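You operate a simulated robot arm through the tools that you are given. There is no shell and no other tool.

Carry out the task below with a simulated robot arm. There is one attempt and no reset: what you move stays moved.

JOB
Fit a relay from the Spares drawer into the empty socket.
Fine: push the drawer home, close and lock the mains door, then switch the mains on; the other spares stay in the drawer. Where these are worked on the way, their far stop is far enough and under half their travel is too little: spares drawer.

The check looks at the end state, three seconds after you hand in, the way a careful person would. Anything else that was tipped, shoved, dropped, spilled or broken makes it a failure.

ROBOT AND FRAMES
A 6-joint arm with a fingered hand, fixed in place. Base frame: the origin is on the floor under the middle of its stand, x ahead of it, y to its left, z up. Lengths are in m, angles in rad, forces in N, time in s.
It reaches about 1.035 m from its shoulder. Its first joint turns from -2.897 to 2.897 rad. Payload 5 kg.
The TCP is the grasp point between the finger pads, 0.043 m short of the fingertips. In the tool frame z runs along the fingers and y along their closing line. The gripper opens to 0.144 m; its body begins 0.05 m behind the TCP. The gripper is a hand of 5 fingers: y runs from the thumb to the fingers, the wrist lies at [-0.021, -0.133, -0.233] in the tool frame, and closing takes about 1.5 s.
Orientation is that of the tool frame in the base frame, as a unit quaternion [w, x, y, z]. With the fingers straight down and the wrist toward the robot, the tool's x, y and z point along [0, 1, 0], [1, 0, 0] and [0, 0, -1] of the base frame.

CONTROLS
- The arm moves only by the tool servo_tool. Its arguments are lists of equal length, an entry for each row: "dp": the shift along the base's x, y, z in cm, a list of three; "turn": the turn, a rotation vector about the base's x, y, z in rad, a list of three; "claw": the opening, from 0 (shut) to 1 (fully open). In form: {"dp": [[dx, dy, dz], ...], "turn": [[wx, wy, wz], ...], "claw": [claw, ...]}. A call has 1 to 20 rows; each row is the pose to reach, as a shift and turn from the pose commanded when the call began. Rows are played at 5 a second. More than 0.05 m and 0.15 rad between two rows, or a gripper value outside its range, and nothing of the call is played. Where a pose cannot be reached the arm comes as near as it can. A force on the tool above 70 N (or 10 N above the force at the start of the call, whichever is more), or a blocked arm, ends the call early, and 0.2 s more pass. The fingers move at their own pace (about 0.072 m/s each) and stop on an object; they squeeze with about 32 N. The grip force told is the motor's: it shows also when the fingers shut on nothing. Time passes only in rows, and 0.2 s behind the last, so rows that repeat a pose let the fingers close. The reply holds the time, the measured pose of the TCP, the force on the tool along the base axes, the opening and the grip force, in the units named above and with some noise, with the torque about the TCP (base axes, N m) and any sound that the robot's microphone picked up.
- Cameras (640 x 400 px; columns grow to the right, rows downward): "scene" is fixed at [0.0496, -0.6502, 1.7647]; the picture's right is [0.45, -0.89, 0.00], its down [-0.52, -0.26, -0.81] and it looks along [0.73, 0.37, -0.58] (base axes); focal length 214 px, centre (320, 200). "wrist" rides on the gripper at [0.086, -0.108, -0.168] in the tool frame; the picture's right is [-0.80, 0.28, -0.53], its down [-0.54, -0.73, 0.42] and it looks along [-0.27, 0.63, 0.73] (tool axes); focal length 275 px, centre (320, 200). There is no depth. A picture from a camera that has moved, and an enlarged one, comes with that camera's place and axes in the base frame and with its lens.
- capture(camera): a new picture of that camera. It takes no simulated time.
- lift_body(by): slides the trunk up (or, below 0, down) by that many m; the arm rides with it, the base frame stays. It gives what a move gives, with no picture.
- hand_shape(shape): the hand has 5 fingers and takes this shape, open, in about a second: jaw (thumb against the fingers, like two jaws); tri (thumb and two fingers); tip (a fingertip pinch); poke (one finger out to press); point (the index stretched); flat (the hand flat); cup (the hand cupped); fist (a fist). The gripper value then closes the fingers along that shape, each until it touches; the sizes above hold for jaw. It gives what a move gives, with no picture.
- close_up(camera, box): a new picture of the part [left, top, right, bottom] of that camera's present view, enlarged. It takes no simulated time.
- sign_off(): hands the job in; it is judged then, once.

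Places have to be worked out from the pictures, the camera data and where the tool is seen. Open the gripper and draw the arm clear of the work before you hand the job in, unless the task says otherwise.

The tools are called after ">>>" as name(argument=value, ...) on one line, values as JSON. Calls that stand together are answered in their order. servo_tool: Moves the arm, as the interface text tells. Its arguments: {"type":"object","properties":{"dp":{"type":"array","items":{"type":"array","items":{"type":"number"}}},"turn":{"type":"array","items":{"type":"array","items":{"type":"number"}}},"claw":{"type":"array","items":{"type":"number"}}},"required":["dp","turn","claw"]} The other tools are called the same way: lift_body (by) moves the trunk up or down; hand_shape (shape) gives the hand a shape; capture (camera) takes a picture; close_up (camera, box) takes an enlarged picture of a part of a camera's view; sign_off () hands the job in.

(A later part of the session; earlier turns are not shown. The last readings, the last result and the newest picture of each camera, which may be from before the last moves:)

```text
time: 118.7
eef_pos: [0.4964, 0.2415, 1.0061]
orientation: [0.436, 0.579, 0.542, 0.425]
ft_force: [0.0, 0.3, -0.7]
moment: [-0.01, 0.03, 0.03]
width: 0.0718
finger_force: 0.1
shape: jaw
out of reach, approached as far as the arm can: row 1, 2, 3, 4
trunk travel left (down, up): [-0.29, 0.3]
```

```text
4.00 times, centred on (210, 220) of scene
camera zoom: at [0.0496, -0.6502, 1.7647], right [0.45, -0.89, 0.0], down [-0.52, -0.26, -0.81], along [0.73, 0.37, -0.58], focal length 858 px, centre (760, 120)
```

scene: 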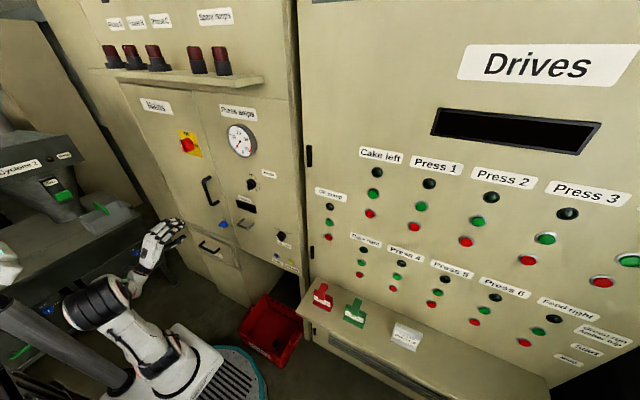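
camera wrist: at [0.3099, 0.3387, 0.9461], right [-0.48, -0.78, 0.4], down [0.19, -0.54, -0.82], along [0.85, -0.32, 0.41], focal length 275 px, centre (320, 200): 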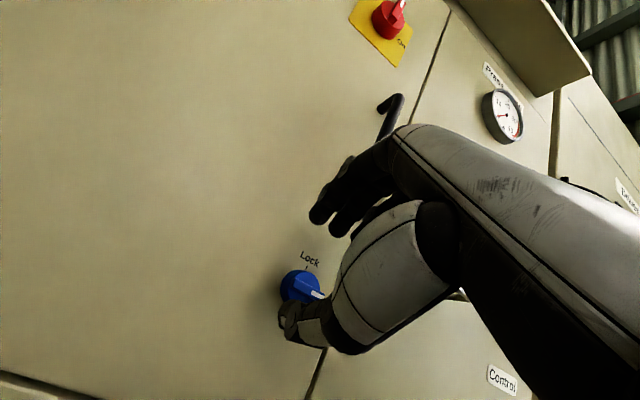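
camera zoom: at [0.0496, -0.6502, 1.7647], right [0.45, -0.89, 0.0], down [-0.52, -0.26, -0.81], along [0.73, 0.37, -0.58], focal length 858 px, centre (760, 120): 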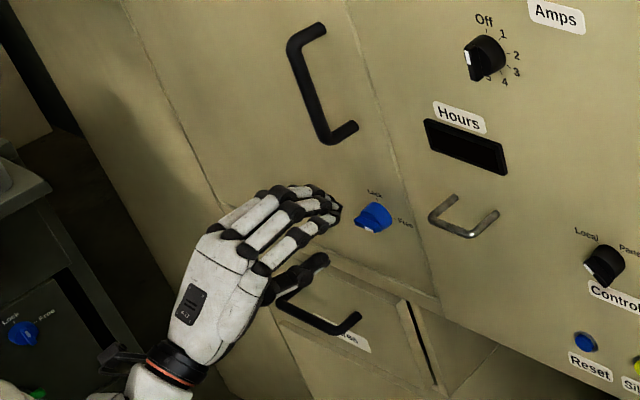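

This wrist-below posture is near a joint limit. A posture with the wrist to the left (closing line horizontal) or above should suit the arm better, so I retreat a little and roll the hand +90° about the finger axis to test it.

>>> servo_tool(dp=[[-1.5, 0, 0], [-3, 0, 0], [-4.5, 0, 0], [-6, 0, 0], [-7, 0, 0], [-7.5, 0, 0], [-7.5, 0, 0], [-7.5, 0, 0], [-7.5, 0, 0], [-7.5, 0, 0], [-7.5, 0, 0]], turn=[[0.14, -0.022, -0.015], [0.279, -0.044, -0.03], [0.419, -0.066, -0.045], [0.558, -0.088, -0.06], [0.698, -0.11, -0.076], [0.837, -0.132, -0.091], [0.977, -0.154, -0.106], [1.116, -0.176, -0.121], [1.256, -0.198, -0.136], [1.395, -0.22, -0.151], [1.535, -0.242, -0.166]], claw=[0.5, 0.5, 0.5, 0.5, 0.5, 0.5, 0.5, 0.5, 0.5, 0.5, 0.5])

>>> capture(camera="wrist")

>>> capture(camera="scene")

```text
time: 121.1
eef_pos: [0.4183, 0.2487, 1.015]
orientation: [0.014, 0.703, -0.008, 0.711]
ft_force: [-0.5, -0.4, 0.0]
moment: [-0.05, -0.03, 0.01]
width: 0.072
finger_force: 0.1
shape: jaw
out of reach, approached as far as the arm can: row 11
trunk travel left (down, up): [-0.29, 0.3]
```

```text
taken
camera wrist: at [0.2515, 0.3628, 1.0996], right [-0.54, -0.27, -0.8], down [0.45, 0.71, -0.54], along [0.71, -0.65, -0.26], focal length 275 px, centre (320, 200)
```

wrist: 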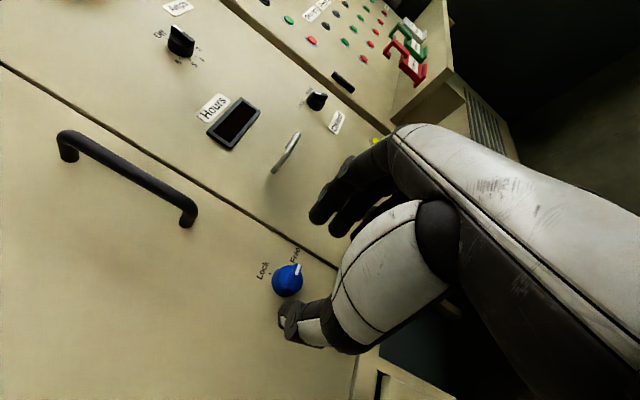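

```text
taken
```

scene: 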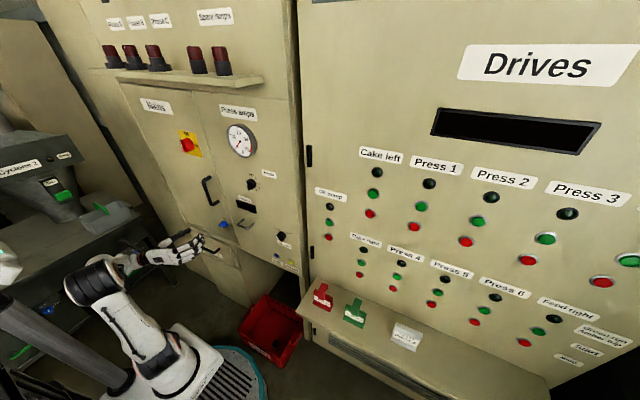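

This wrist-left posture is reached accurately. For the lock I need the closing line vertical, so I roll a further +90° (wrist above) and see if that is reachable too.

>>> servo_tool(dp=[[0, 0, 0], [0, 0, 0], [0, 0, 0], [0, 0, 0], [0, -0.5, 0], [0, -1, 0], [0, -1.5, -0.5], [0, -2, -1], [0, -2.5, -1.5], [0, -3, -2], [0, -3.3, -2.5]], turn=[[0.144, -0.001, 0.003], [0.287, -0.003, 0.006], [0.431, -0.004, 0.009], [0.574, -0.006, 0.012], [0.718, -0.007, 0.015], [0.862, -0.009, 0.018], [1.005, -0.01, 0.021], [1.149, -0.011, 0.024], [1.292, -0.013, 0.027], [1.436, -0.014, 0.03], [1.58, -0.016, 0.033]], claw=[0.5, 0.5, 0.5, 0.5, 0.5, 0.5, 0.5, 0.5, 0.5, 0.5, 0.5])

>>> capture(camera="wrist")

>>> capture(camera="scene")

```text
time: 123.5
eef_pos: [0.2808, 0.1747, 1.2655]
orientation: [-0.377, 0.517, -0.451, 0.622]
ft_force: [0.0, -1.2, -0.7]
moment: [-0.03, 0.0, 0.07]
width: 0.0714
finger_force: 0.1
shape: jaw
out of reach, approached as far as the arm can: row 1, 2, 3, 4, 5, 6, 7, 8, 9, 10, 11
trunk travel left (down, up): [-0.29, 0.3]
stopped in row 11: the arm was blocked; the commanded pose is now the measured one
```

```text
taken
camera wrist: at [0.099, 0.1549, 1.385], right [-0.38, 0.75, -0.54], down [0.51, 0.66, 0.55], along [0.77, -0.07, -0.63], focal length 275 px, centre (320, 200)
```

wrist: 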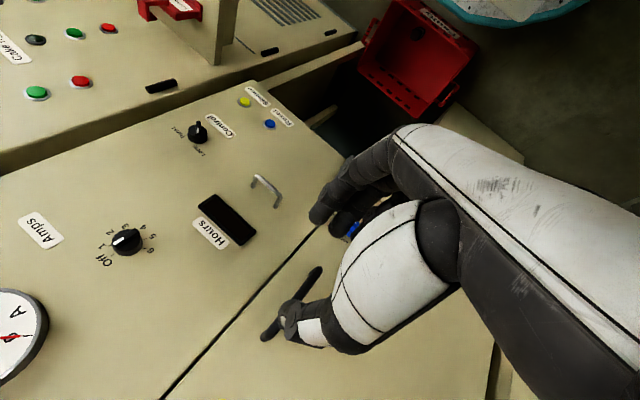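

```text
taken
```

scene: 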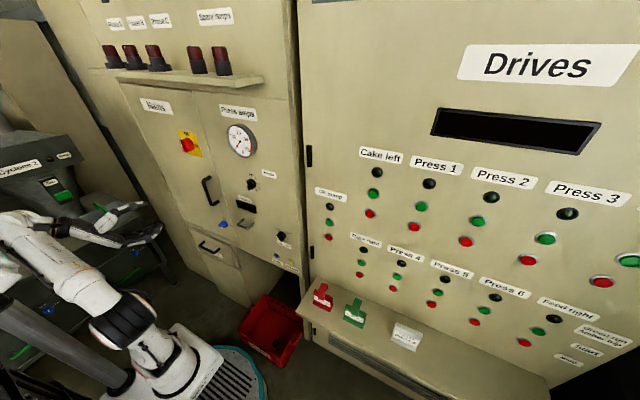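

The wrist-above roll pulls the arm away from the target, so I won't use it. Both knobs have fins that can be turned by sweeping one finger past them, which works in the wrist-left posture; I return to that posture.

>>> servo_tool(dp=[[0.5, 0.5, -1.5], [1.2, 1.2, -4], [2.5, 2, -7], [4, 3, -10], [5.5, 4, -13], [7, 5, -16], [9, 6, -19], [11, 6.8, -22], [13, 7.5, -24.5], [13.9, 7.5, -25]], turn=[[-0.125, 0.016, 0.011], [-0.25, 0.032, 0.022], [-0.376, 0.048, 0.034], [-0.501, 0.063, 0.045], [-0.626, 0.079, 0.056], [-0.751, 0.095, 0.067], [-0.876, 0.111, 0.078], [-1.002, 0.127, 0.089], [-1.127, 0.143, 0.101], [-1.252, 0.159, 0.112]], claw=[0.5, 0.5, 0.5, 0.5, 0.5, 0.5, 0.5, 0.5, 0.5, 0.5])

>>> capture(camera="wrist")

>>> capture(camera="scene")

```text
time: 125.7
eef_pos: [0.4161, 0.2503, 1.0196]
orientation: [0.002, 0.711, 0.003, 0.703]
ft_force: [-0.9, 0.5, 0.1]
moment: [0.02, 0.05, -0.02]
width: 0.0721
finger_force: 0.0
shape: jaw
out of reach, approached as far as the arm can: row 4, 5, 6, 7, 8, 9, 10
trunk travel left (down, up): [-0.29, 0.3]
```

```text
taken
camera wrist: at [0.248, 0.3592, 1.1071], right [-0.54, -0.29, -0.79], down [0.42, 0.72, -0.55], along [0.73, -0.63, -0.27], focal length 275 px, centre (320, 200)
```

wrist: 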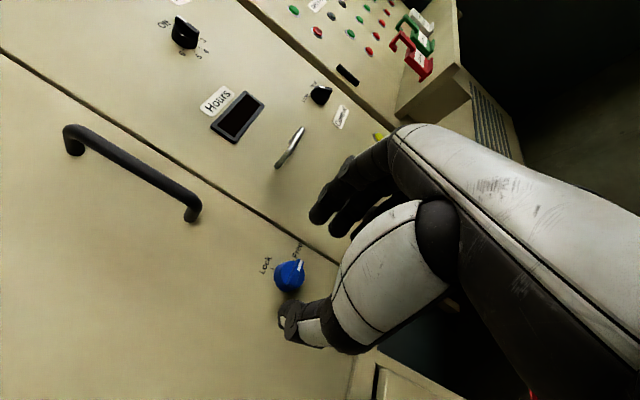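

```text
taken
```

scene: 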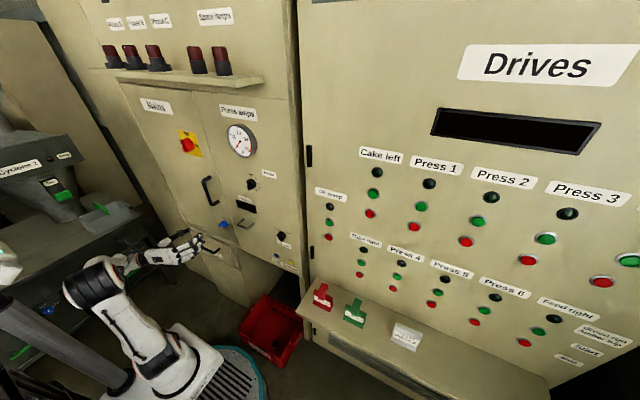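

Back in the wrist-left posture exactly. I now put the hand into the poke shape and look at where the finger sits.

>>> hand_shape(shape="poke")

>>> capture(camera="wrist")

>>> close_up(camera="scene", box=[130, 190, 250, 290])

```text
time: 126.6
eef_pos: [0.4153, 0.2495, 1.02]
orientation: [0.001, 0.711, 0.002, 0.703]
ft_force: [0.7, -0.3, -0.2]
moment: [0.05, -0.03, 0.03]
width: 0.0001
finger_force: 0.0
shape: poke
trunk travel left (down, up): [-0.29, 0.3]
```

```text
taken
camera wrist: at [0.2478, 0.3588, 1.1077], right [-0.54, -0.29, -0.79], down [0.42, 0.72, -0.55], along [0.73, -0.63, -0.27], focal length 275 px, centre (320, 200)
```

wrist: 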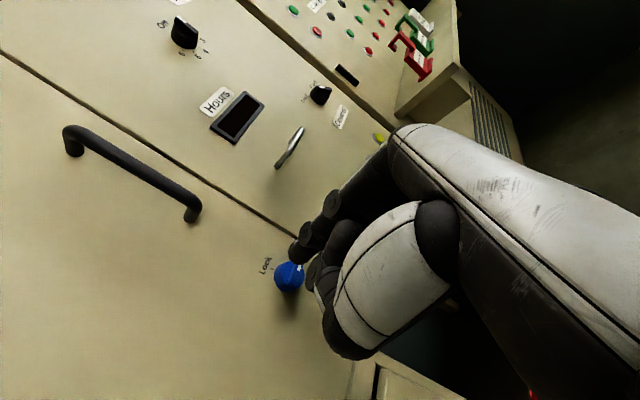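

```text
4.00 times, centred on (190, 240) of scene
camera zoom: at [0.0496, -0.6502, 1.7647], right [0.45, -0.89, 0.0], down [-0.52, -0.26, -0.81], along [0.73, 0.37, -0.58], focal length 858 px, centre (840, 40)
```

zoom: 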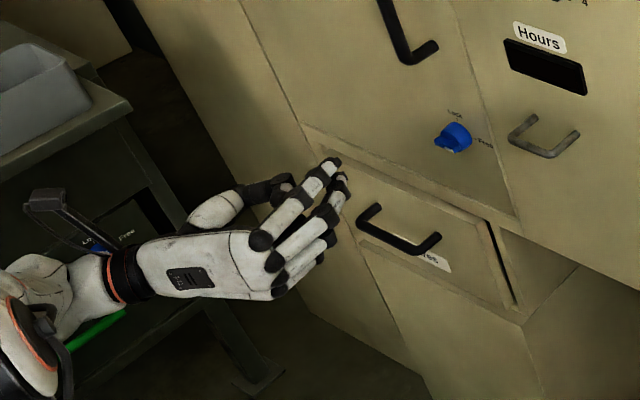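

>>> close_up(camera="wrist", box=[230, 180, 430, 340])

>>> close_up(camera="scene", box=[170, 215, 240, 270])

```text
2.50 times, centred on (330, 260) of wrist
camera zoom: at [0.2478, 0.3588, 1.1077], right [-0.54, -0.29, -0.79], down [0.42, 0.72, -0.55], along [0.73, -0.63, -0.27], focal length 688 px, centre (295, 50)
```

zoom: 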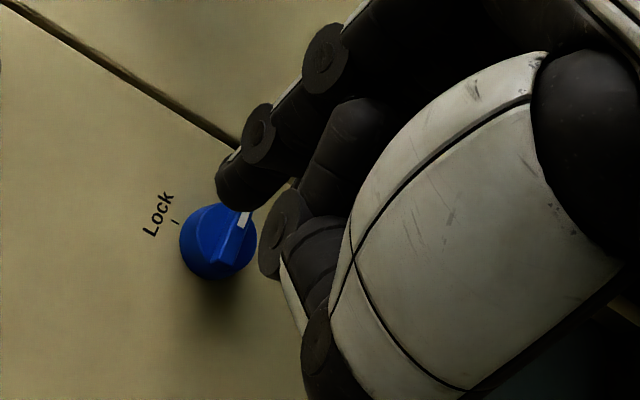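

```text
7.27 times, centred on (205, 242) of scene
camera zoom: at [0.0496, -0.6502, 1.7647], right [0.45, -0.89, 0.0], down [-0.52, -0.26, -0.81], along [0.73, 0.37, -0.58], focal length 1560 px, centre (1156, -109)
```

zoom: 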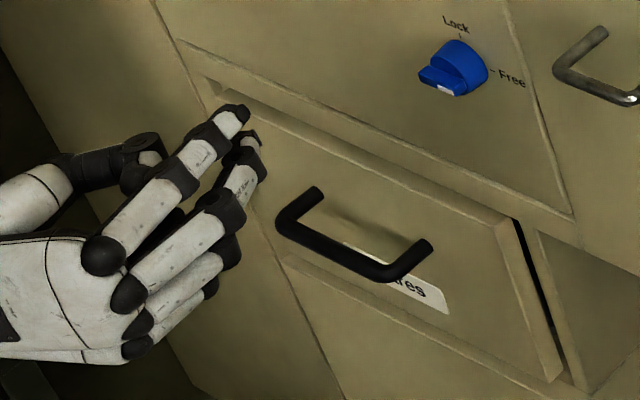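

In poke shape the index tip sits at about TCP + (0.0425, −0.004, +0.017). The lock fin lies horizontally around centre (0.57, 0.2125, 0.984). I position the fingertip below the fin's right (marked) end, short of touching.

>>> servo_tool(dp=[[1.5, -1.5, -2.5], [3, -3, -5], [4.5, -4.5, -7.5], [5.5, -4.9, -8.2], [7, -4.9, -8.2], [8.5, -4.9, -8.2]], turn=[[0, 0, 0], [0, 0, 0], [0, 0, 0], [0, 0, 0], [0, 0, 0], [0, 0, 0]], claw=[0, 0, 0, 0, 0, 0])

>>> close_up(camera="wrist", box=[200, 150, 400, 310])

>>> close_up(camera="scene", box=[195, 205, 255, 255])

```text
time: 128.0
eef_pos: [0.4245, 0.2381, 1.0261]
orientation: [0.001, 0.711, 0.002, 0.703]
ft_force: [-0.4, -0.7, 0.5]
moment: [-0.01, 0.04, -0.03]
width: 0.0
finger_force: 32.4
shape: jaw
out of reach, approached as far as the arm can: row 1, 2, 3, 4, 5, 6
trunk travel left (down, up): [-0.29, 0.3]
```

```text
2.50 times, centred on (300, 230) of wrist
camera zoom: at [0.2574, 0.3477, 1.1151], right [-0.54, -0.29, -0.79], down [0.42, 0.72, -0.55], along [0.73, -0.63, -0.27], focal length 688 px, centre (370, 125)
```

zoom: 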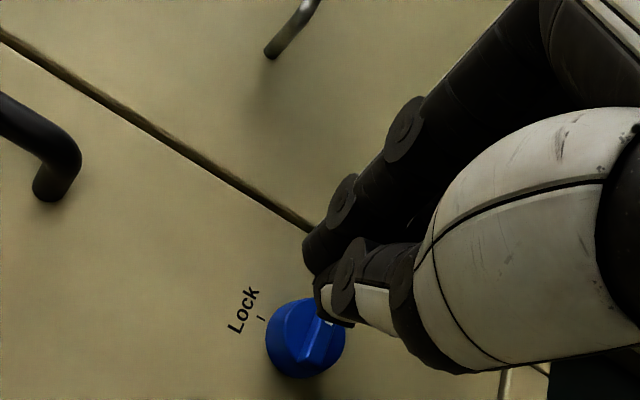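

```text
8.00 times, centred on (225, 230) of scene
camera zoom: at [0.0496, -0.6502, 1.7647], right [0.45, -0.89, 0.0], down [-0.52, -0.26, -0.81], along [0.73, 0.37, -0.58], focal length 1716 px, centre (1080, -40)
```

zoom: 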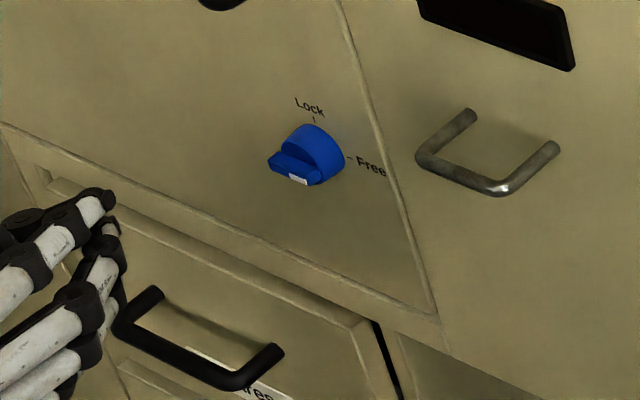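

Two lessons: claw 0 drops the poke shape (I must hold claw 1), and the arm wants the shoulder lower. I lower the trunk by 0.2 m, re-form the poke shape and re-check.

>>> lift_body(by=-0.2)

>>> hand_shape(shape="poke")

>>> servo_tool(dp=[[1, -0.5, 2.5], [2, -1, 5], [3, -1.5, 7.5], [4, -2.5, 10], [5, -3.5, 11]], turn=[[0, 0, 0], [0, 0, 0], [0, 0, 0], [0, 0, 0], [0, 0, 0]], claw=[1, 1, 1, 1, 1])

>>> capture(camera="wrist")

>>> capture(camera="scene")

```text
time: 130.1
eef_pos: [0.4249, 0.2397, 0.8271]
orientation: [0.002, 0.71, 0.002, 0.704]
ft_force: [-0.3, -0.2, -0.4]
moment: [0.01, 0.01, 0.01]
width: 0.0
finger_force: 31.2
shape: jaw
trunk travel left (down, up): [-0.09, 0.5]
```

```text
time: 131.0
eef_pos: [0.4244, 0.2393, 0.8271]
orientation: [0.002, 0.711, 0.002, 0.703]
ft_force: [0.7, -0.4, -0.1]
moment: [-0.01, -0.02, -0.03]
width: 0.0
finger_force: 0.0
shape: poke
trunk travel left (down, up): [-0.09, 0.5]
```

```text
time: 132.2
eef_pos: [0.4751, 0.2043, 0.9395]
orientation: [0.001, 0.711, 0.002, 0.704]
ft_force: [0.6, -0.2, -0.1]
moment: [0.01, 0.01, -0.01]
width: 0.0003
finger_force: 0.1
shape: poke
trunk travel left (down, up): [-0.09, 0.5]
```

```text
taken
camera wrist: at [0.3072, 0.313, 1.0268], right [-0.54, -0.29, -0.79], down [0.42, 0.72, -0.55], along [0.73, -0.63, -0.27], focal length 275 px, centre (320, 200)
```

wrist: 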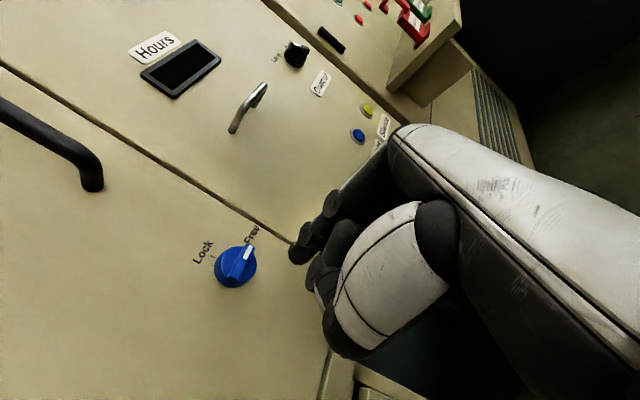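

```text
taken
```

scene: 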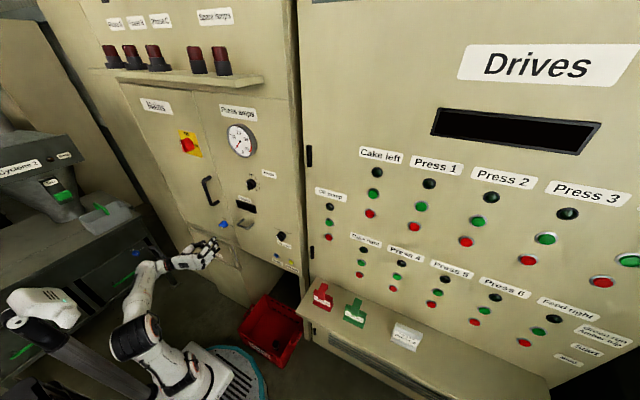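

Now the posture is reached precisely. I zoom to refine the knob's geometry relative to the fingertip.

>>> close_up(camera="wrist", box=[180, 190, 340, 320])

>>> close_up(camera="scene", box=[195, 210, 245, 255])

```text
3.08 times, centred on (260, 255) of wrist
camera zoom: at [0.3072, 0.313, 1.0268], right [-0.54, -0.29, -0.79], down [0.42, 0.72, -0.55], along [0.73, -0.63, -0.27], focal length 847 px, centre (505, 31)
```

zoom: 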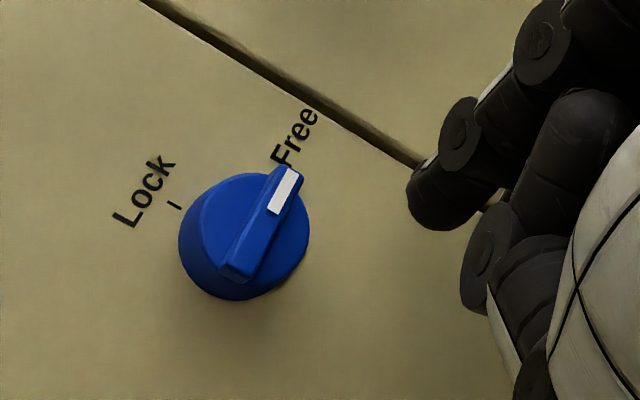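

```text
8.89 times, centred on (220, 232) of scene
camera zoom: at [0.0496, -0.6502, 1.7647], right [0.45, -0.89, 0.0], down [-0.52, -0.26, -0.81], along [0.73, 0.37, -0.58], focal length 1906 px, centre (1209, -89)
```

zoom: 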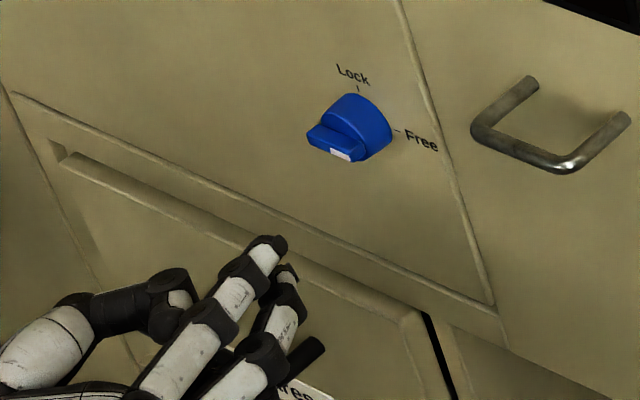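

The view is clear: knob centre ≈(0.213, 0.982) in (y, z), fin ~5 cm long and horizontal with its front at x≈0.57. I move the fingertip in under the fin's right end.

>>> servo_tool(dp=[[2, -0.3, 0], [4, -0.5, 0], [5.3, -0.5, 0], [6.2, -0.5, 0]], turn=[[0, 0, 0], [0, 0, 0], [0, 0, 0], [0, 0, 0]], claw=[1, 1, 1, 1])

>>> close_up(camera="wrist", box=[220, 190, 380, 320])

>>> close_up(camera="scene", box=[195, 210, 245, 255])

```text
time: 133.2
eef_pos: [0.5368, 0.1979, 0.9378]
orientation: [0.0, 0.711, 0.003, 0.704]
ft_force: [0.4, 0.3, -0.1]
moment: [-0.02, -0.01, 0.02]
width: 0.0002
finger_force: 0.2
shape: poke
trunk travel left (down, up): [-0.09, 0.5]
```

```text
3.08 times, centred on (300, 255) of wrist
camera zoom: at [0.3691, 0.3077, 1.0257], right [-0.54, -0.29, -0.79], down [0.42, 0.72, -0.55], along [0.73, -0.63, -0.27], focal length 847 px, centre (382, 31)
```

zoom: 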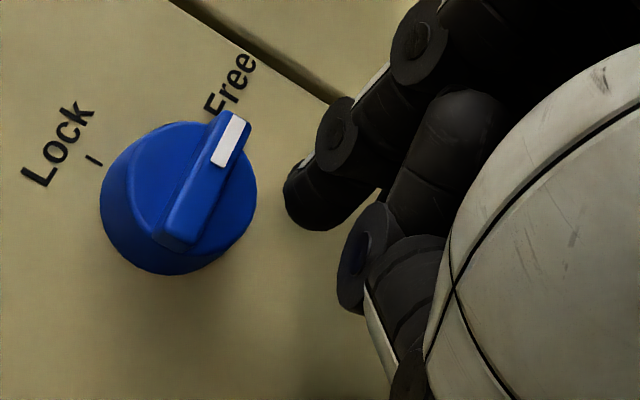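

```text
8.89 times, centred on (220, 232) of scene
camera zoom: at [0.0496, -0.6502, 1.7647], right [0.45, -0.89, 0.0], down [-0.52, -0.26, -0.81], along [0.73, 0.37, -0.58], focal length 1906 px, centre (1209, -89)
```

zoom: 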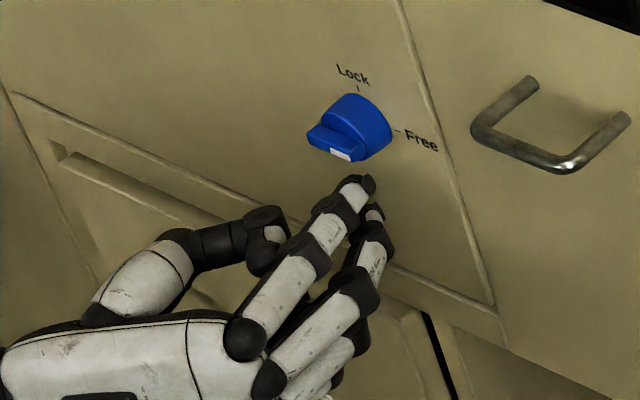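

The fingertip is just below the fin's right end with no contact. I sweep it upward along the fin's arc.

>>> servo_tool(dp=[[0, -0.1, 0.7], [0, -0.2, 1.4], [0, -0.3, 2.1], [0, -0.3, 2.8]], turn=[[0, 0, 0], [0, 0, 0], [0, 0, 0], [0, 0, 0]], claw=[1, 1, 1, 1])

>>> close_up(camera="wrist", box=[220, 190, 380, 320])

>>> close_up(camera="scene", box=[195, 210, 245, 255])

```text
time: 134.2
eef_pos: [0.5378, 0.196, 0.9667]
orientation: [0.001, 0.711, 0.003, 0.703]
ft_force: [-2.9, -1.4, -1.7]
moment: [0.01, 0.0, -0.05]
width: 0.0
finger_force: 0.1
shape: poke
trunk travel left (down, up): [-0.09, 0.5]
```

```text
3.08 times, centred on (300, 255) of wrist
camera zoom: at [0.3691, 0.3042, 1.0539], right [-0.54, -0.29, -0.79], down [0.42, 0.72, -0.55], along [0.73, -0.63, -0.27], focal length 847 px, centre (382, 31)
```

zoom: 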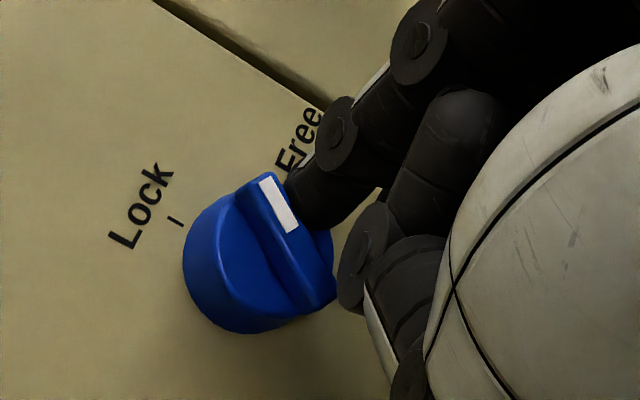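

```text
8.89 times, centred on (220, 232) of scene
camera zoom: at [0.0496, -0.6502, 1.7647], right [0.45, -0.89, 0.0], down [-0.52, -0.26, -0.81], along [0.73, 0.37, -0.58], focal length 1906 px, centre (1209, -89)
```

zoom: 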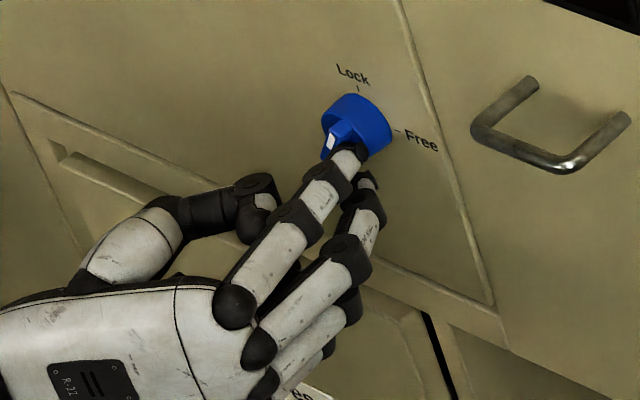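

The fin is turning with the finger (about 55° so far, only ~3 N). I continue up and to the left to bring the mark to "Lock".

>>> servo_tool(dp=[[0, 0.2, 0.6], [0, 0.5, 1.2], [0, 0.9, 1.7], [0, 1.3, 2.0]], turn=[[0, 0, 0], [0, 0, 0], [0, 0, 0], [0, 0, 0]], claw=[1, 1, 1, 1])

>>> close_up(camera="wrist", box=[220, 190, 380, 320])

>>> close_up(camera="scene", box=[195, 210, 245, 255])

```text
time: 135.4
eef_pos: [0.5354, 0.2007, 0.9728]
orientation: [0.005, 0.72, -0.013, 0.694]
ft_force: [-4.4, -27.0, -11.3]
moment: [0.08, 0.49, -1.06]
width: 0.0
finger_force: 0.1
shape: poke
trunk travel left (down, up): [-0.09, 0.5]
stopped in row 4: the force on the tool passed its limit at 71 N (the readings are from after the stop); the commanded pose is now the measured one
```

```text
3.08 times, centred on (300, 255) of wrist
camera zoom: at [0.373, 0.313, 1.067], right [-0.57, -0.26, -0.78], down [0.42, 0.72, -0.55], along [0.71, -0.64, -0.3], focal length 847 px, centre (382, 31)
```

zoom: 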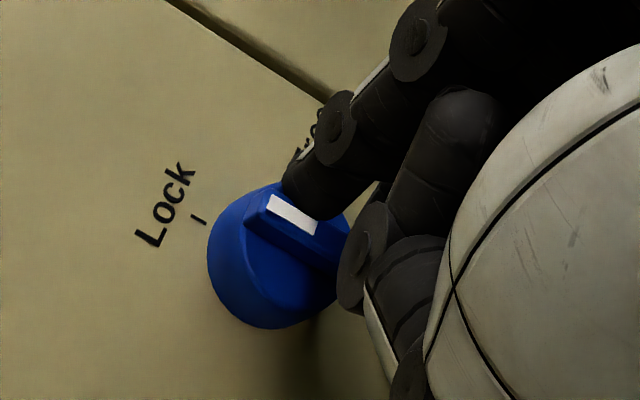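

```text
8.89 times, centred on (220, 232) of scene
camera zoom: at [0.0496, -0.6502, 1.7647], right [0.45, -0.89, 0.0], down [-0.52, -0.26, -0.81], along [0.73, 0.37, -0.58], focal length 1906 px, centre (1209, -89)
```

zoom: 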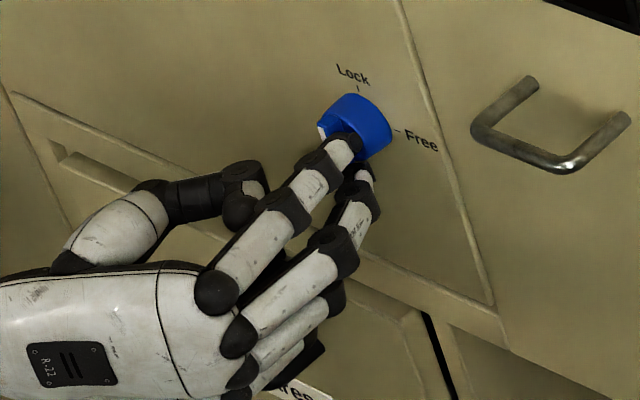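

The fin is now vertical with its white mark at "Lock", and the rising force shows it met its end stop. I move the finger off to the right and withdraw.

>>> servo_tool(dp=[[0, -0.8, 0], [-1, -1.2, 0], [-3, -1.2, 0], [-6, -1, 0], [-9, 0, 0], [-12, 1, 1]], turn=[[0, 0, 0], [0, 0, 0], [0, 0, 0], [0, 0, 0], [0, 0, 0], [0, 0, 0]], claw=[1, 1, 1, 1, 1, 1])

>>> close_up(camera="scene", box=[200, 205, 250, 245])

>>> capture(camera="wrist")

```text
time: 136.8
eef_pos: [0.4165, 0.2138, 0.9839]
orientation: [0.005, 0.718, -0.007, 0.696]
ft_force: [0.4, -0.3, -1.2]
moment: [-0.02, -0.01, 0.02]
width: 0.0
finger_force: 0.1
shape: poke
trunk travel left (down, up): [-0.09, 0.5]
```

```text
10.00 times, centred on (225, 225) of scene
camera zoom: at [0.0496, -0.6502, 1.7647], right [0.45, -0.89, 0.0], down [-0.52, -0.26, -0.81], along [0.73, 0.37, -0.58], focal length 2145 px, centre (1270, -50)
```

zoom: 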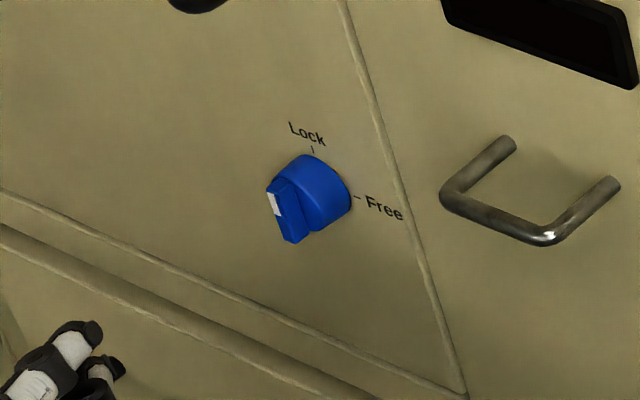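

```text
taken
camera wrist: at [0.2527, 0.3239, 1.0759], right [-0.56, -0.27, -0.78], down [0.42, 0.72, -0.55], along [0.71, -0.64, -0.29], focal length 275 px, centre (320, 200)
```

wrist: 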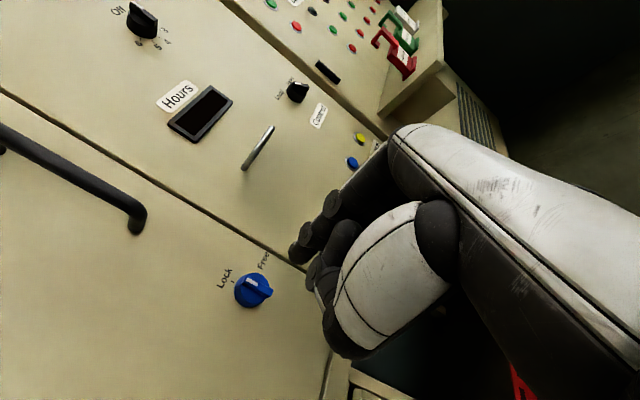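

The lock is at "Lock". Now I raise the trunk by 0.44 m so the same posture faces the mains switch.

>>> lift_body(by=0.44)

>>> capture(camera="wrist")

>>> capture(camera="scene")

```text
refused: 0.44 is not a number from -0.4 to 0.4
```

```text
taken
camera wrist: at [0.2527, 0.3239, 1.0759], right [-0.56, -0.27, -0.78], down [0.42, 0.72, -0.55], along [0.71, -0.64, -0.29], focal length 275 px, centre (320, 200)
```

wrist: 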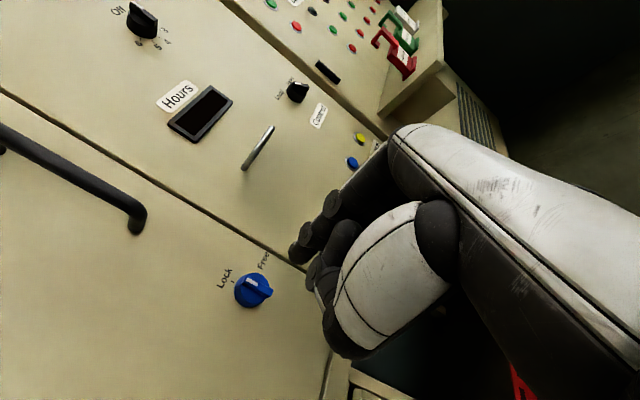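

```text
taken
```

scene: 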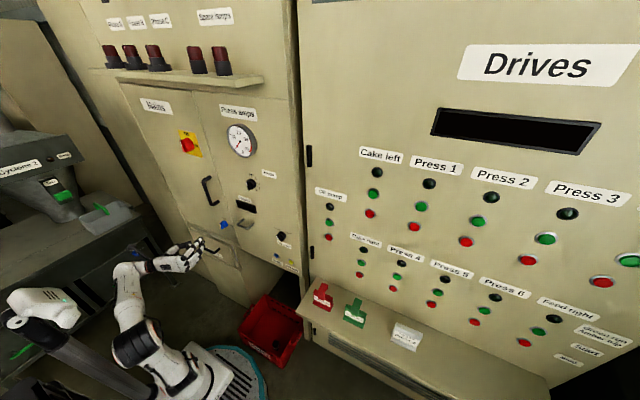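

A single lift is limited to 0.4 m, so I raise the trunk by 0.4 m.

>>> lift_body(by=0.4)

>>> capture(camera="wrist")

>>> close_up(camera="scene", box=[120, 100, 260, 200])

```text
time: 140.6
eef_pos: [0.4168, 0.2119, 1.3846]
orientation: [0.003, 0.718, -0.007, 0.696]
ft_force: [-0.2, -0.5, 0.3]
moment: [0.0, -0.02, 0.0]
width: 0.0001
finger_force: 0.0
shape: poke
trunk travel left (down, up): [-0.49, 0.1]
```

```text
taken
camera wrist: at [0.2528, 0.324, 1.4759], right [-0.56, -0.27, -0.78], down [0.42, 0.72, -0.55], along [0.71, -0.64, -0.29], focal length 275 px, centre (320, 200)
```

wrist: 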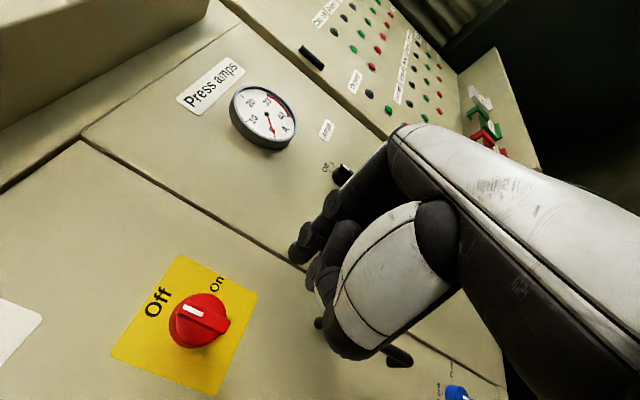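

```text
4.00 times, centred on (190, 150) of scene
camera zoom: at [0.0496, -0.6502, 1.7647], right [0.45, -0.89, 0.0], down [-0.52, -0.26, -0.81], along [0.73, 0.37, -0.58], focal length 858 px, centre (840, 400)
```

zoom: 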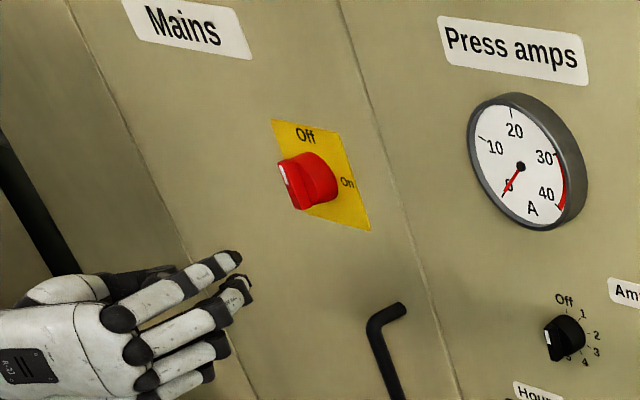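

The mains knob is now well in view. I zoom in with both cameras to get its geometry.

>>> close_up(camera="wrist", box=[110, 230, 270, 390])

>>> close_up(camera="scene", box=[170, 120, 220, 170])

```text
2.50 times, centred on (190, 310) of wrist
camera zoom: at [0.2528, 0.324, 1.4759], right [-0.56, -0.27, -0.78], down [0.42, 0.72, -0.55], along [0.71, -0.64, -0.29], focal length 688 px, centre (645, -75)
```

zoom: 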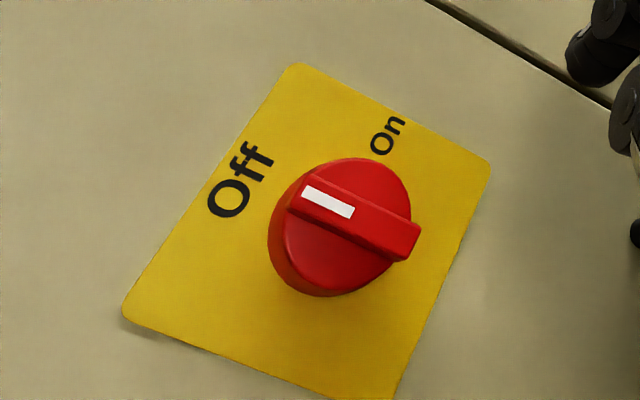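

```text
8.00 times, centred on (195, 145) of scene
camera zoom: at [0.0496, -0.6502, 1.7647], right [0.45, -0.89, 0.0], down [-0.52, -0.26, -0.81], along [0.73, 0.37, -0.58], focal length 1716 px, centre (1320, 640)
```

zoom: 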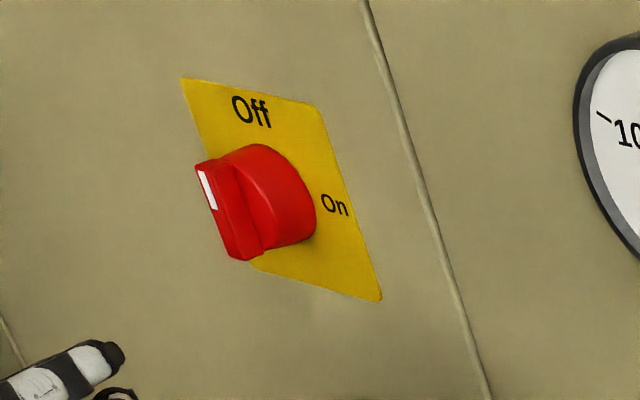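

Mains knob: centre ≈(0.264, 1.420) in (y, z), fin vertical with front at x≈0.563. I'll sweep its lower end to the left with the fingertip, which turns the mark from "Off" (top) to "On" (right). First I place the finger to the right of the lower fin end.

>>> servo_tool(dp=[[2.5, 1.5, 0.1], [5, 3, 0.2], [7.5, 3.3, 0.2], [9.5, 3.3, 0.2], [11.2, 3.3, 0.2]], turn=[[0, 0, 0], [0, 0, 0], [0, 0, 0], [0, 0, 0], [0, 0, 0]], claw=[1, 1, 1, 1, 1])

>>> close_up(camera="wrist", box=[200, 180, 380, 330])

>>> close_up(camera="scene", box=[165, 120, 215, 170])

```text
time: 141.8
eef_pos: [0.5287, 0.2471, 1.3851]
orientation: [0.003, 0.718, -0.007, 0.696]
ft_force: [0.6, -0.2, 0.4]
moment: [-0.01, 0.01, -0.02]
width: 0.0
finger_force: 0.2
shape: poke
trunk travel left (down, up): [-0.49, 0.1]
```

```text
2.67 times, centred on (290, 255) of wrist
camera zoom: at [0.3645, 0.3578, 1.4778], right [-0.56, -0.27, -0.78], down [0.42, 0.72, -0.55], along [0.71, -0.64, -0.29], focal length 734 px, centre (400, 53)
```

zoom: 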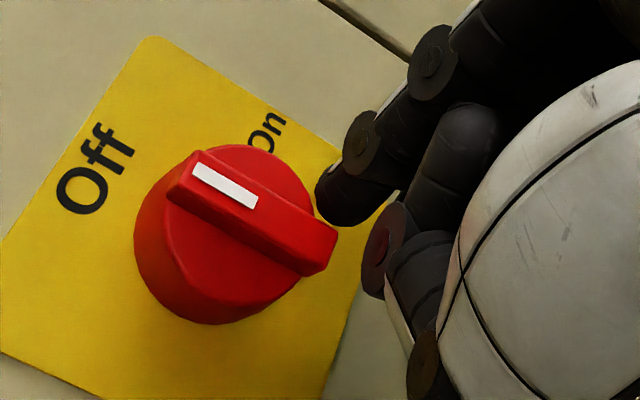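

```text
8.00 times, centred on (190, 145) of scene
camera zoom: at [0.0496, -0.6502, 1.7647], right [0.45, -0.89, 0.0], down [-0.52, -0.26, -0.81], along [0.73, 0.37, -0.58], focal length 1716 px, centre (1360, 640)
```

zoom: 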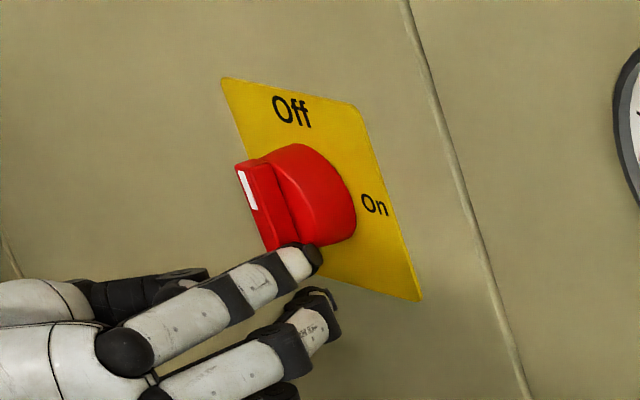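

The fingertip is beside the lower fin end, no contact. I sweep it left (+y) along the arc.

>>> servo_tool(dp=[[0.4, 0, 0], [0.4, 0.7, 0], [0.4, 1.4, -0.2], [0.4, 2.1, -0.3], [0.4, 2.7, -0.3]], turn=[[0, 0, 0], [0, 0, 0], [0, 0, 0], [0, 0, 0], [0, 0, 0]], claw=[1, 1, 1, 1, 1])

>>> close_up(camera="wrist", box=[200, 180, 380, 330])

>>> close_up(camera="scene", box=[165, 120, 215, 170])

```text
time: 143.0
eef_pos: [0.531, 0.2742, 1.3869]
orientation: [0.002, 0.716, -0.006, 0.698]
ft_force: [-6.4, -0.5, 2.1]
moment: [0.03, -0.06, -0.09]
width: 0.0001
finger_force: 0.0
shape: poke
trunk travel left (down, up): [-0.49, 0.1]
```

```text
2.67 times, centred on (290, 255) of wrist
camera zoom: at [0.3653, 0.3839, 1.4779], right [-0.56, -0.27, -0.78], down [0.42, 0.72, -0.55], along [0.72, -0.63, -0.29], focal length 734 px, centre (400, 53)
```

zoom: 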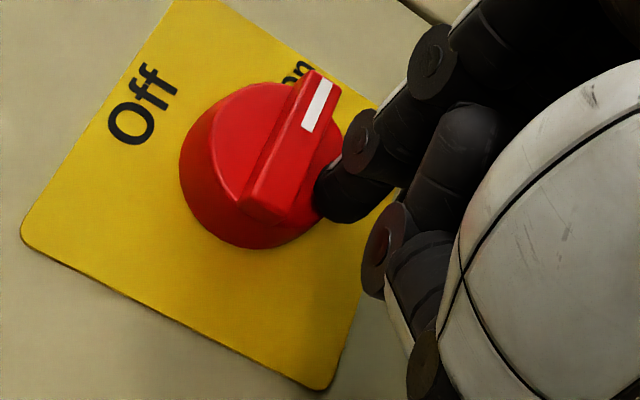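

```text
8.00 times, centred on (190, 145) of scene
camera zoom: at [0.0496, -0.6502, 1.7647], right [0.45, -0.89, 0.0], down [-0.52, -0.26, -0.81], along [0.73, 0.37, -0.58], focal length 1716 px, centre (1360, 640)
```

zoom: 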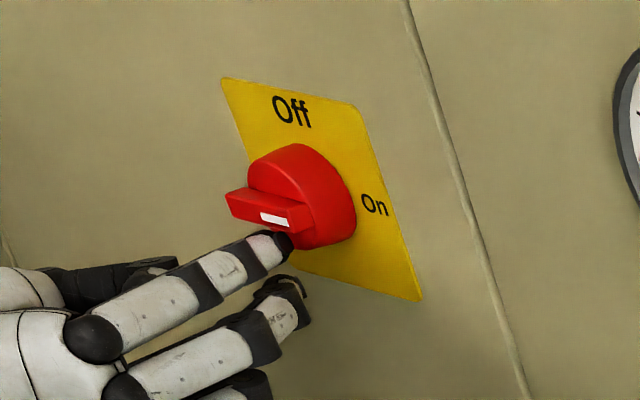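

The mark now points right to "On". I push slightly further to make sure it reaches its end stop.

>>> servo_tool(dp=[[0, 0.3, 0.2], [0, 0.5, 0.5], [0, 0.6, 0.8]], turn=[[0, 0, 0], [0, 0, 0], [0, 0, 0]], claw=[1, 1, 1])

>>> close_up(camera="wrist", box=[200, 180, 380, 330])

>>> close_up(camera="scene", box=[165, 120, 215, 170])

```text
time: 143.8
eef_pos: [0.5309, 0.2791, 1.391]
orientation: [0.003, 0.718, -0.007, 0.696]
ft_force: [-14.8, -1.3, -3.3]
moment: [0.07, -0.09, -0.2]
width: 0.0
finger_force: 0.1
shape: poke
trunk travel left (down, up): [-0.49, 0.1]
```

```text
2.67 times, centred on (290, 255) of wrist
camera zoom: at [0.366, 0.3895, 1.4832], right [-0.56, -0.27, -0.78], down [0.42, 0.72, -0.55], along [0.71, -0.64, -0.29], focal length 734 px, centre (400, 53)
```

zoom: 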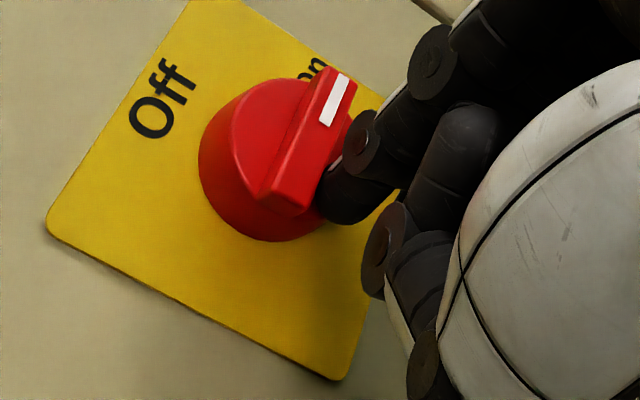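

```text
8.00 times, centred on (190, 145) of scene
camera zoom: at [0.0496, -0.6502, 1.7647], right [0.45, -0.89, 0.0], down [-0.52, -0.26, -0.81], along [0.73, 0.37, -0.58], focal length 1716 px, centre (1360, 640)
```

zoom: 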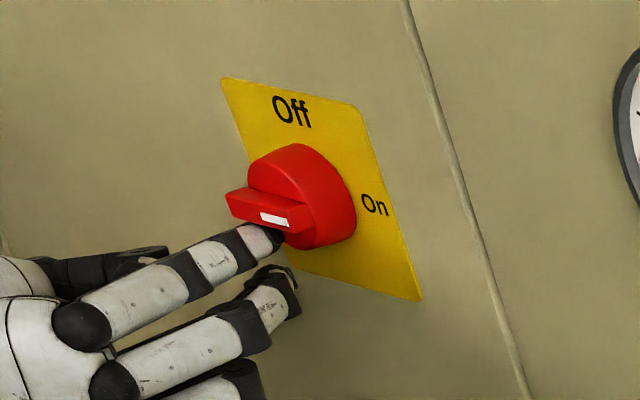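

Fin appears horizontal. I ease off the −15 N face pressure and push up lightly under the fin's left half to confirm the stop.

>>> servo_tool(dp=[[-0.3, 0.4, 0.2], [-0.3, 0.7, 0.5], [-0.3, 0.7, 0.9]], turn=[[0, 0, 0], [0, 0, 0], [0, 0, 0]], claw=[1, 1, 1])

>>> close_up(camera="wrist", box=[200, 180, 380, 330])

>>> close_up(camera="scene", box=[165, 120, 215, 170])

```text
time: 144.6
eef_pos: [0.5308, 0.284, 1.3941]
orientation: [0.004, 0.722, -0.009, 0.692]
ft_force: [-11.2, -11.5, -35.7]
moment: [0.49, 0.98, -0.48]
width: 0.0
finger_force: 0.1
shape: poke
trunk travel left (down, up): [-0.49, 0.1]
```

```text
2.67 times, centred on (290, 255) of wrist
camera zoom: at [0.3678, 0.3955, 1.4881], right [-0.57, -0.27, -0.77], down [0.42, 0.72, -0.56], along [0.71, -0.64, -0.3], focal length 734 px, centre (400, 53)
```

zoom: 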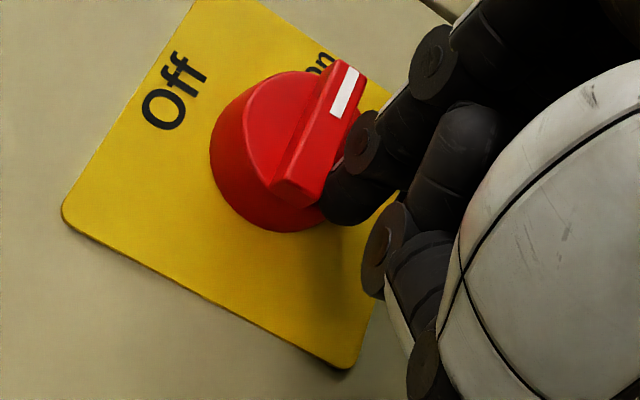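

```text
8.00 times, centred on (190, 145) of scene
camera zoom: at [0.0496, -0.6502, 1.7647], right [0.45, -0.89, 0.0], down [-0.52, -0.26, -0.81], along [0.73, 0.37, -0.58], focal length 1716 px, centre (1360, 640)
```

zoom: 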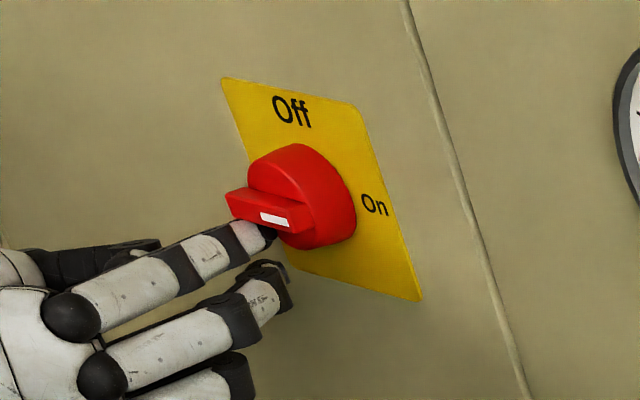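

36 N of resistance: the mains switch is at its "On" stop. I lower the finger off the fin and withdraw straight back.

>>> servo_tool(dp=[[0, 0, -0.8], [-0.5, 0, -1.5], [-2.5, 0, -1.5], [-6, 0, -1], [-10, 0.5, 0], [-14, 1, 0]], turn=[[0, 0, 0], [0, 0, 0], [0, 0, 0], [0, 0, 0], [0, 0, 0], [0, 0, 0]], claw=[1, 1, 1, 1, 1, 1])

>>> capture(camera="scene")

>>> close_up(camera="scene", box=[90, 0, 270, 280])

>>> capture(camera="wrist")

```text
time: 146.0
eef_pos: [0.3897, 0.2957, 1.4003]
orientation: [0.003, 0.718, -0.008, 0.696]
ft_force: [0.7, 0.2, -0.1]
moment: [0.0, 0.02, -0.01]
width: 0.0
finger_force: 0.0
shape: poke
trunk travel left (down, up): [-0.49, 0.1]
```

```text
taken
```

scene: 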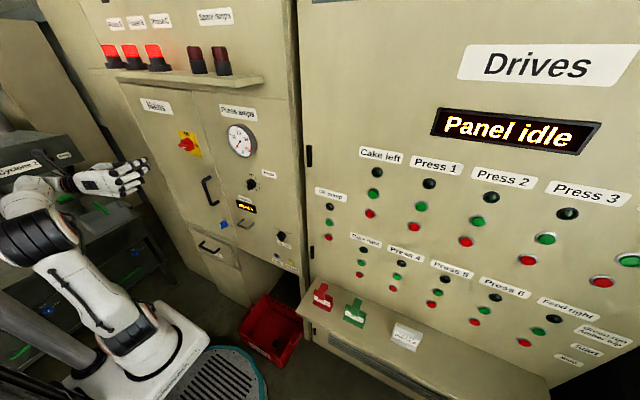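

```text
1.43 times, centred on (180, 140) of scene
camera zoom: at [0.0496, -0.6502, 1.7647], right [0.45, -0.89, 0.0], down [-0.52, -0.26, -0.81], along [0.73, 0.37, -0.58], focal length 306 px, centre (520, 286)
```

zoom: 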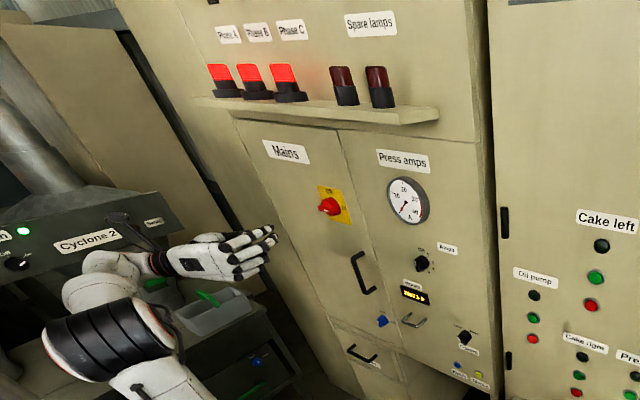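

```text
taken
camera wrist: at [0.2245, 0.4064, 1.4929], right [-0.56, -0.27, -0.78], down [0.42, 0.72, -0.55], along [0.71, -0.64, -0.29], focal length 275 px, centre (320, 200)
```

wrist: 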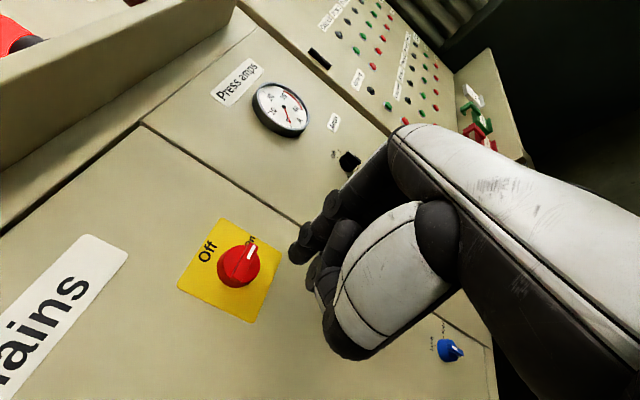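

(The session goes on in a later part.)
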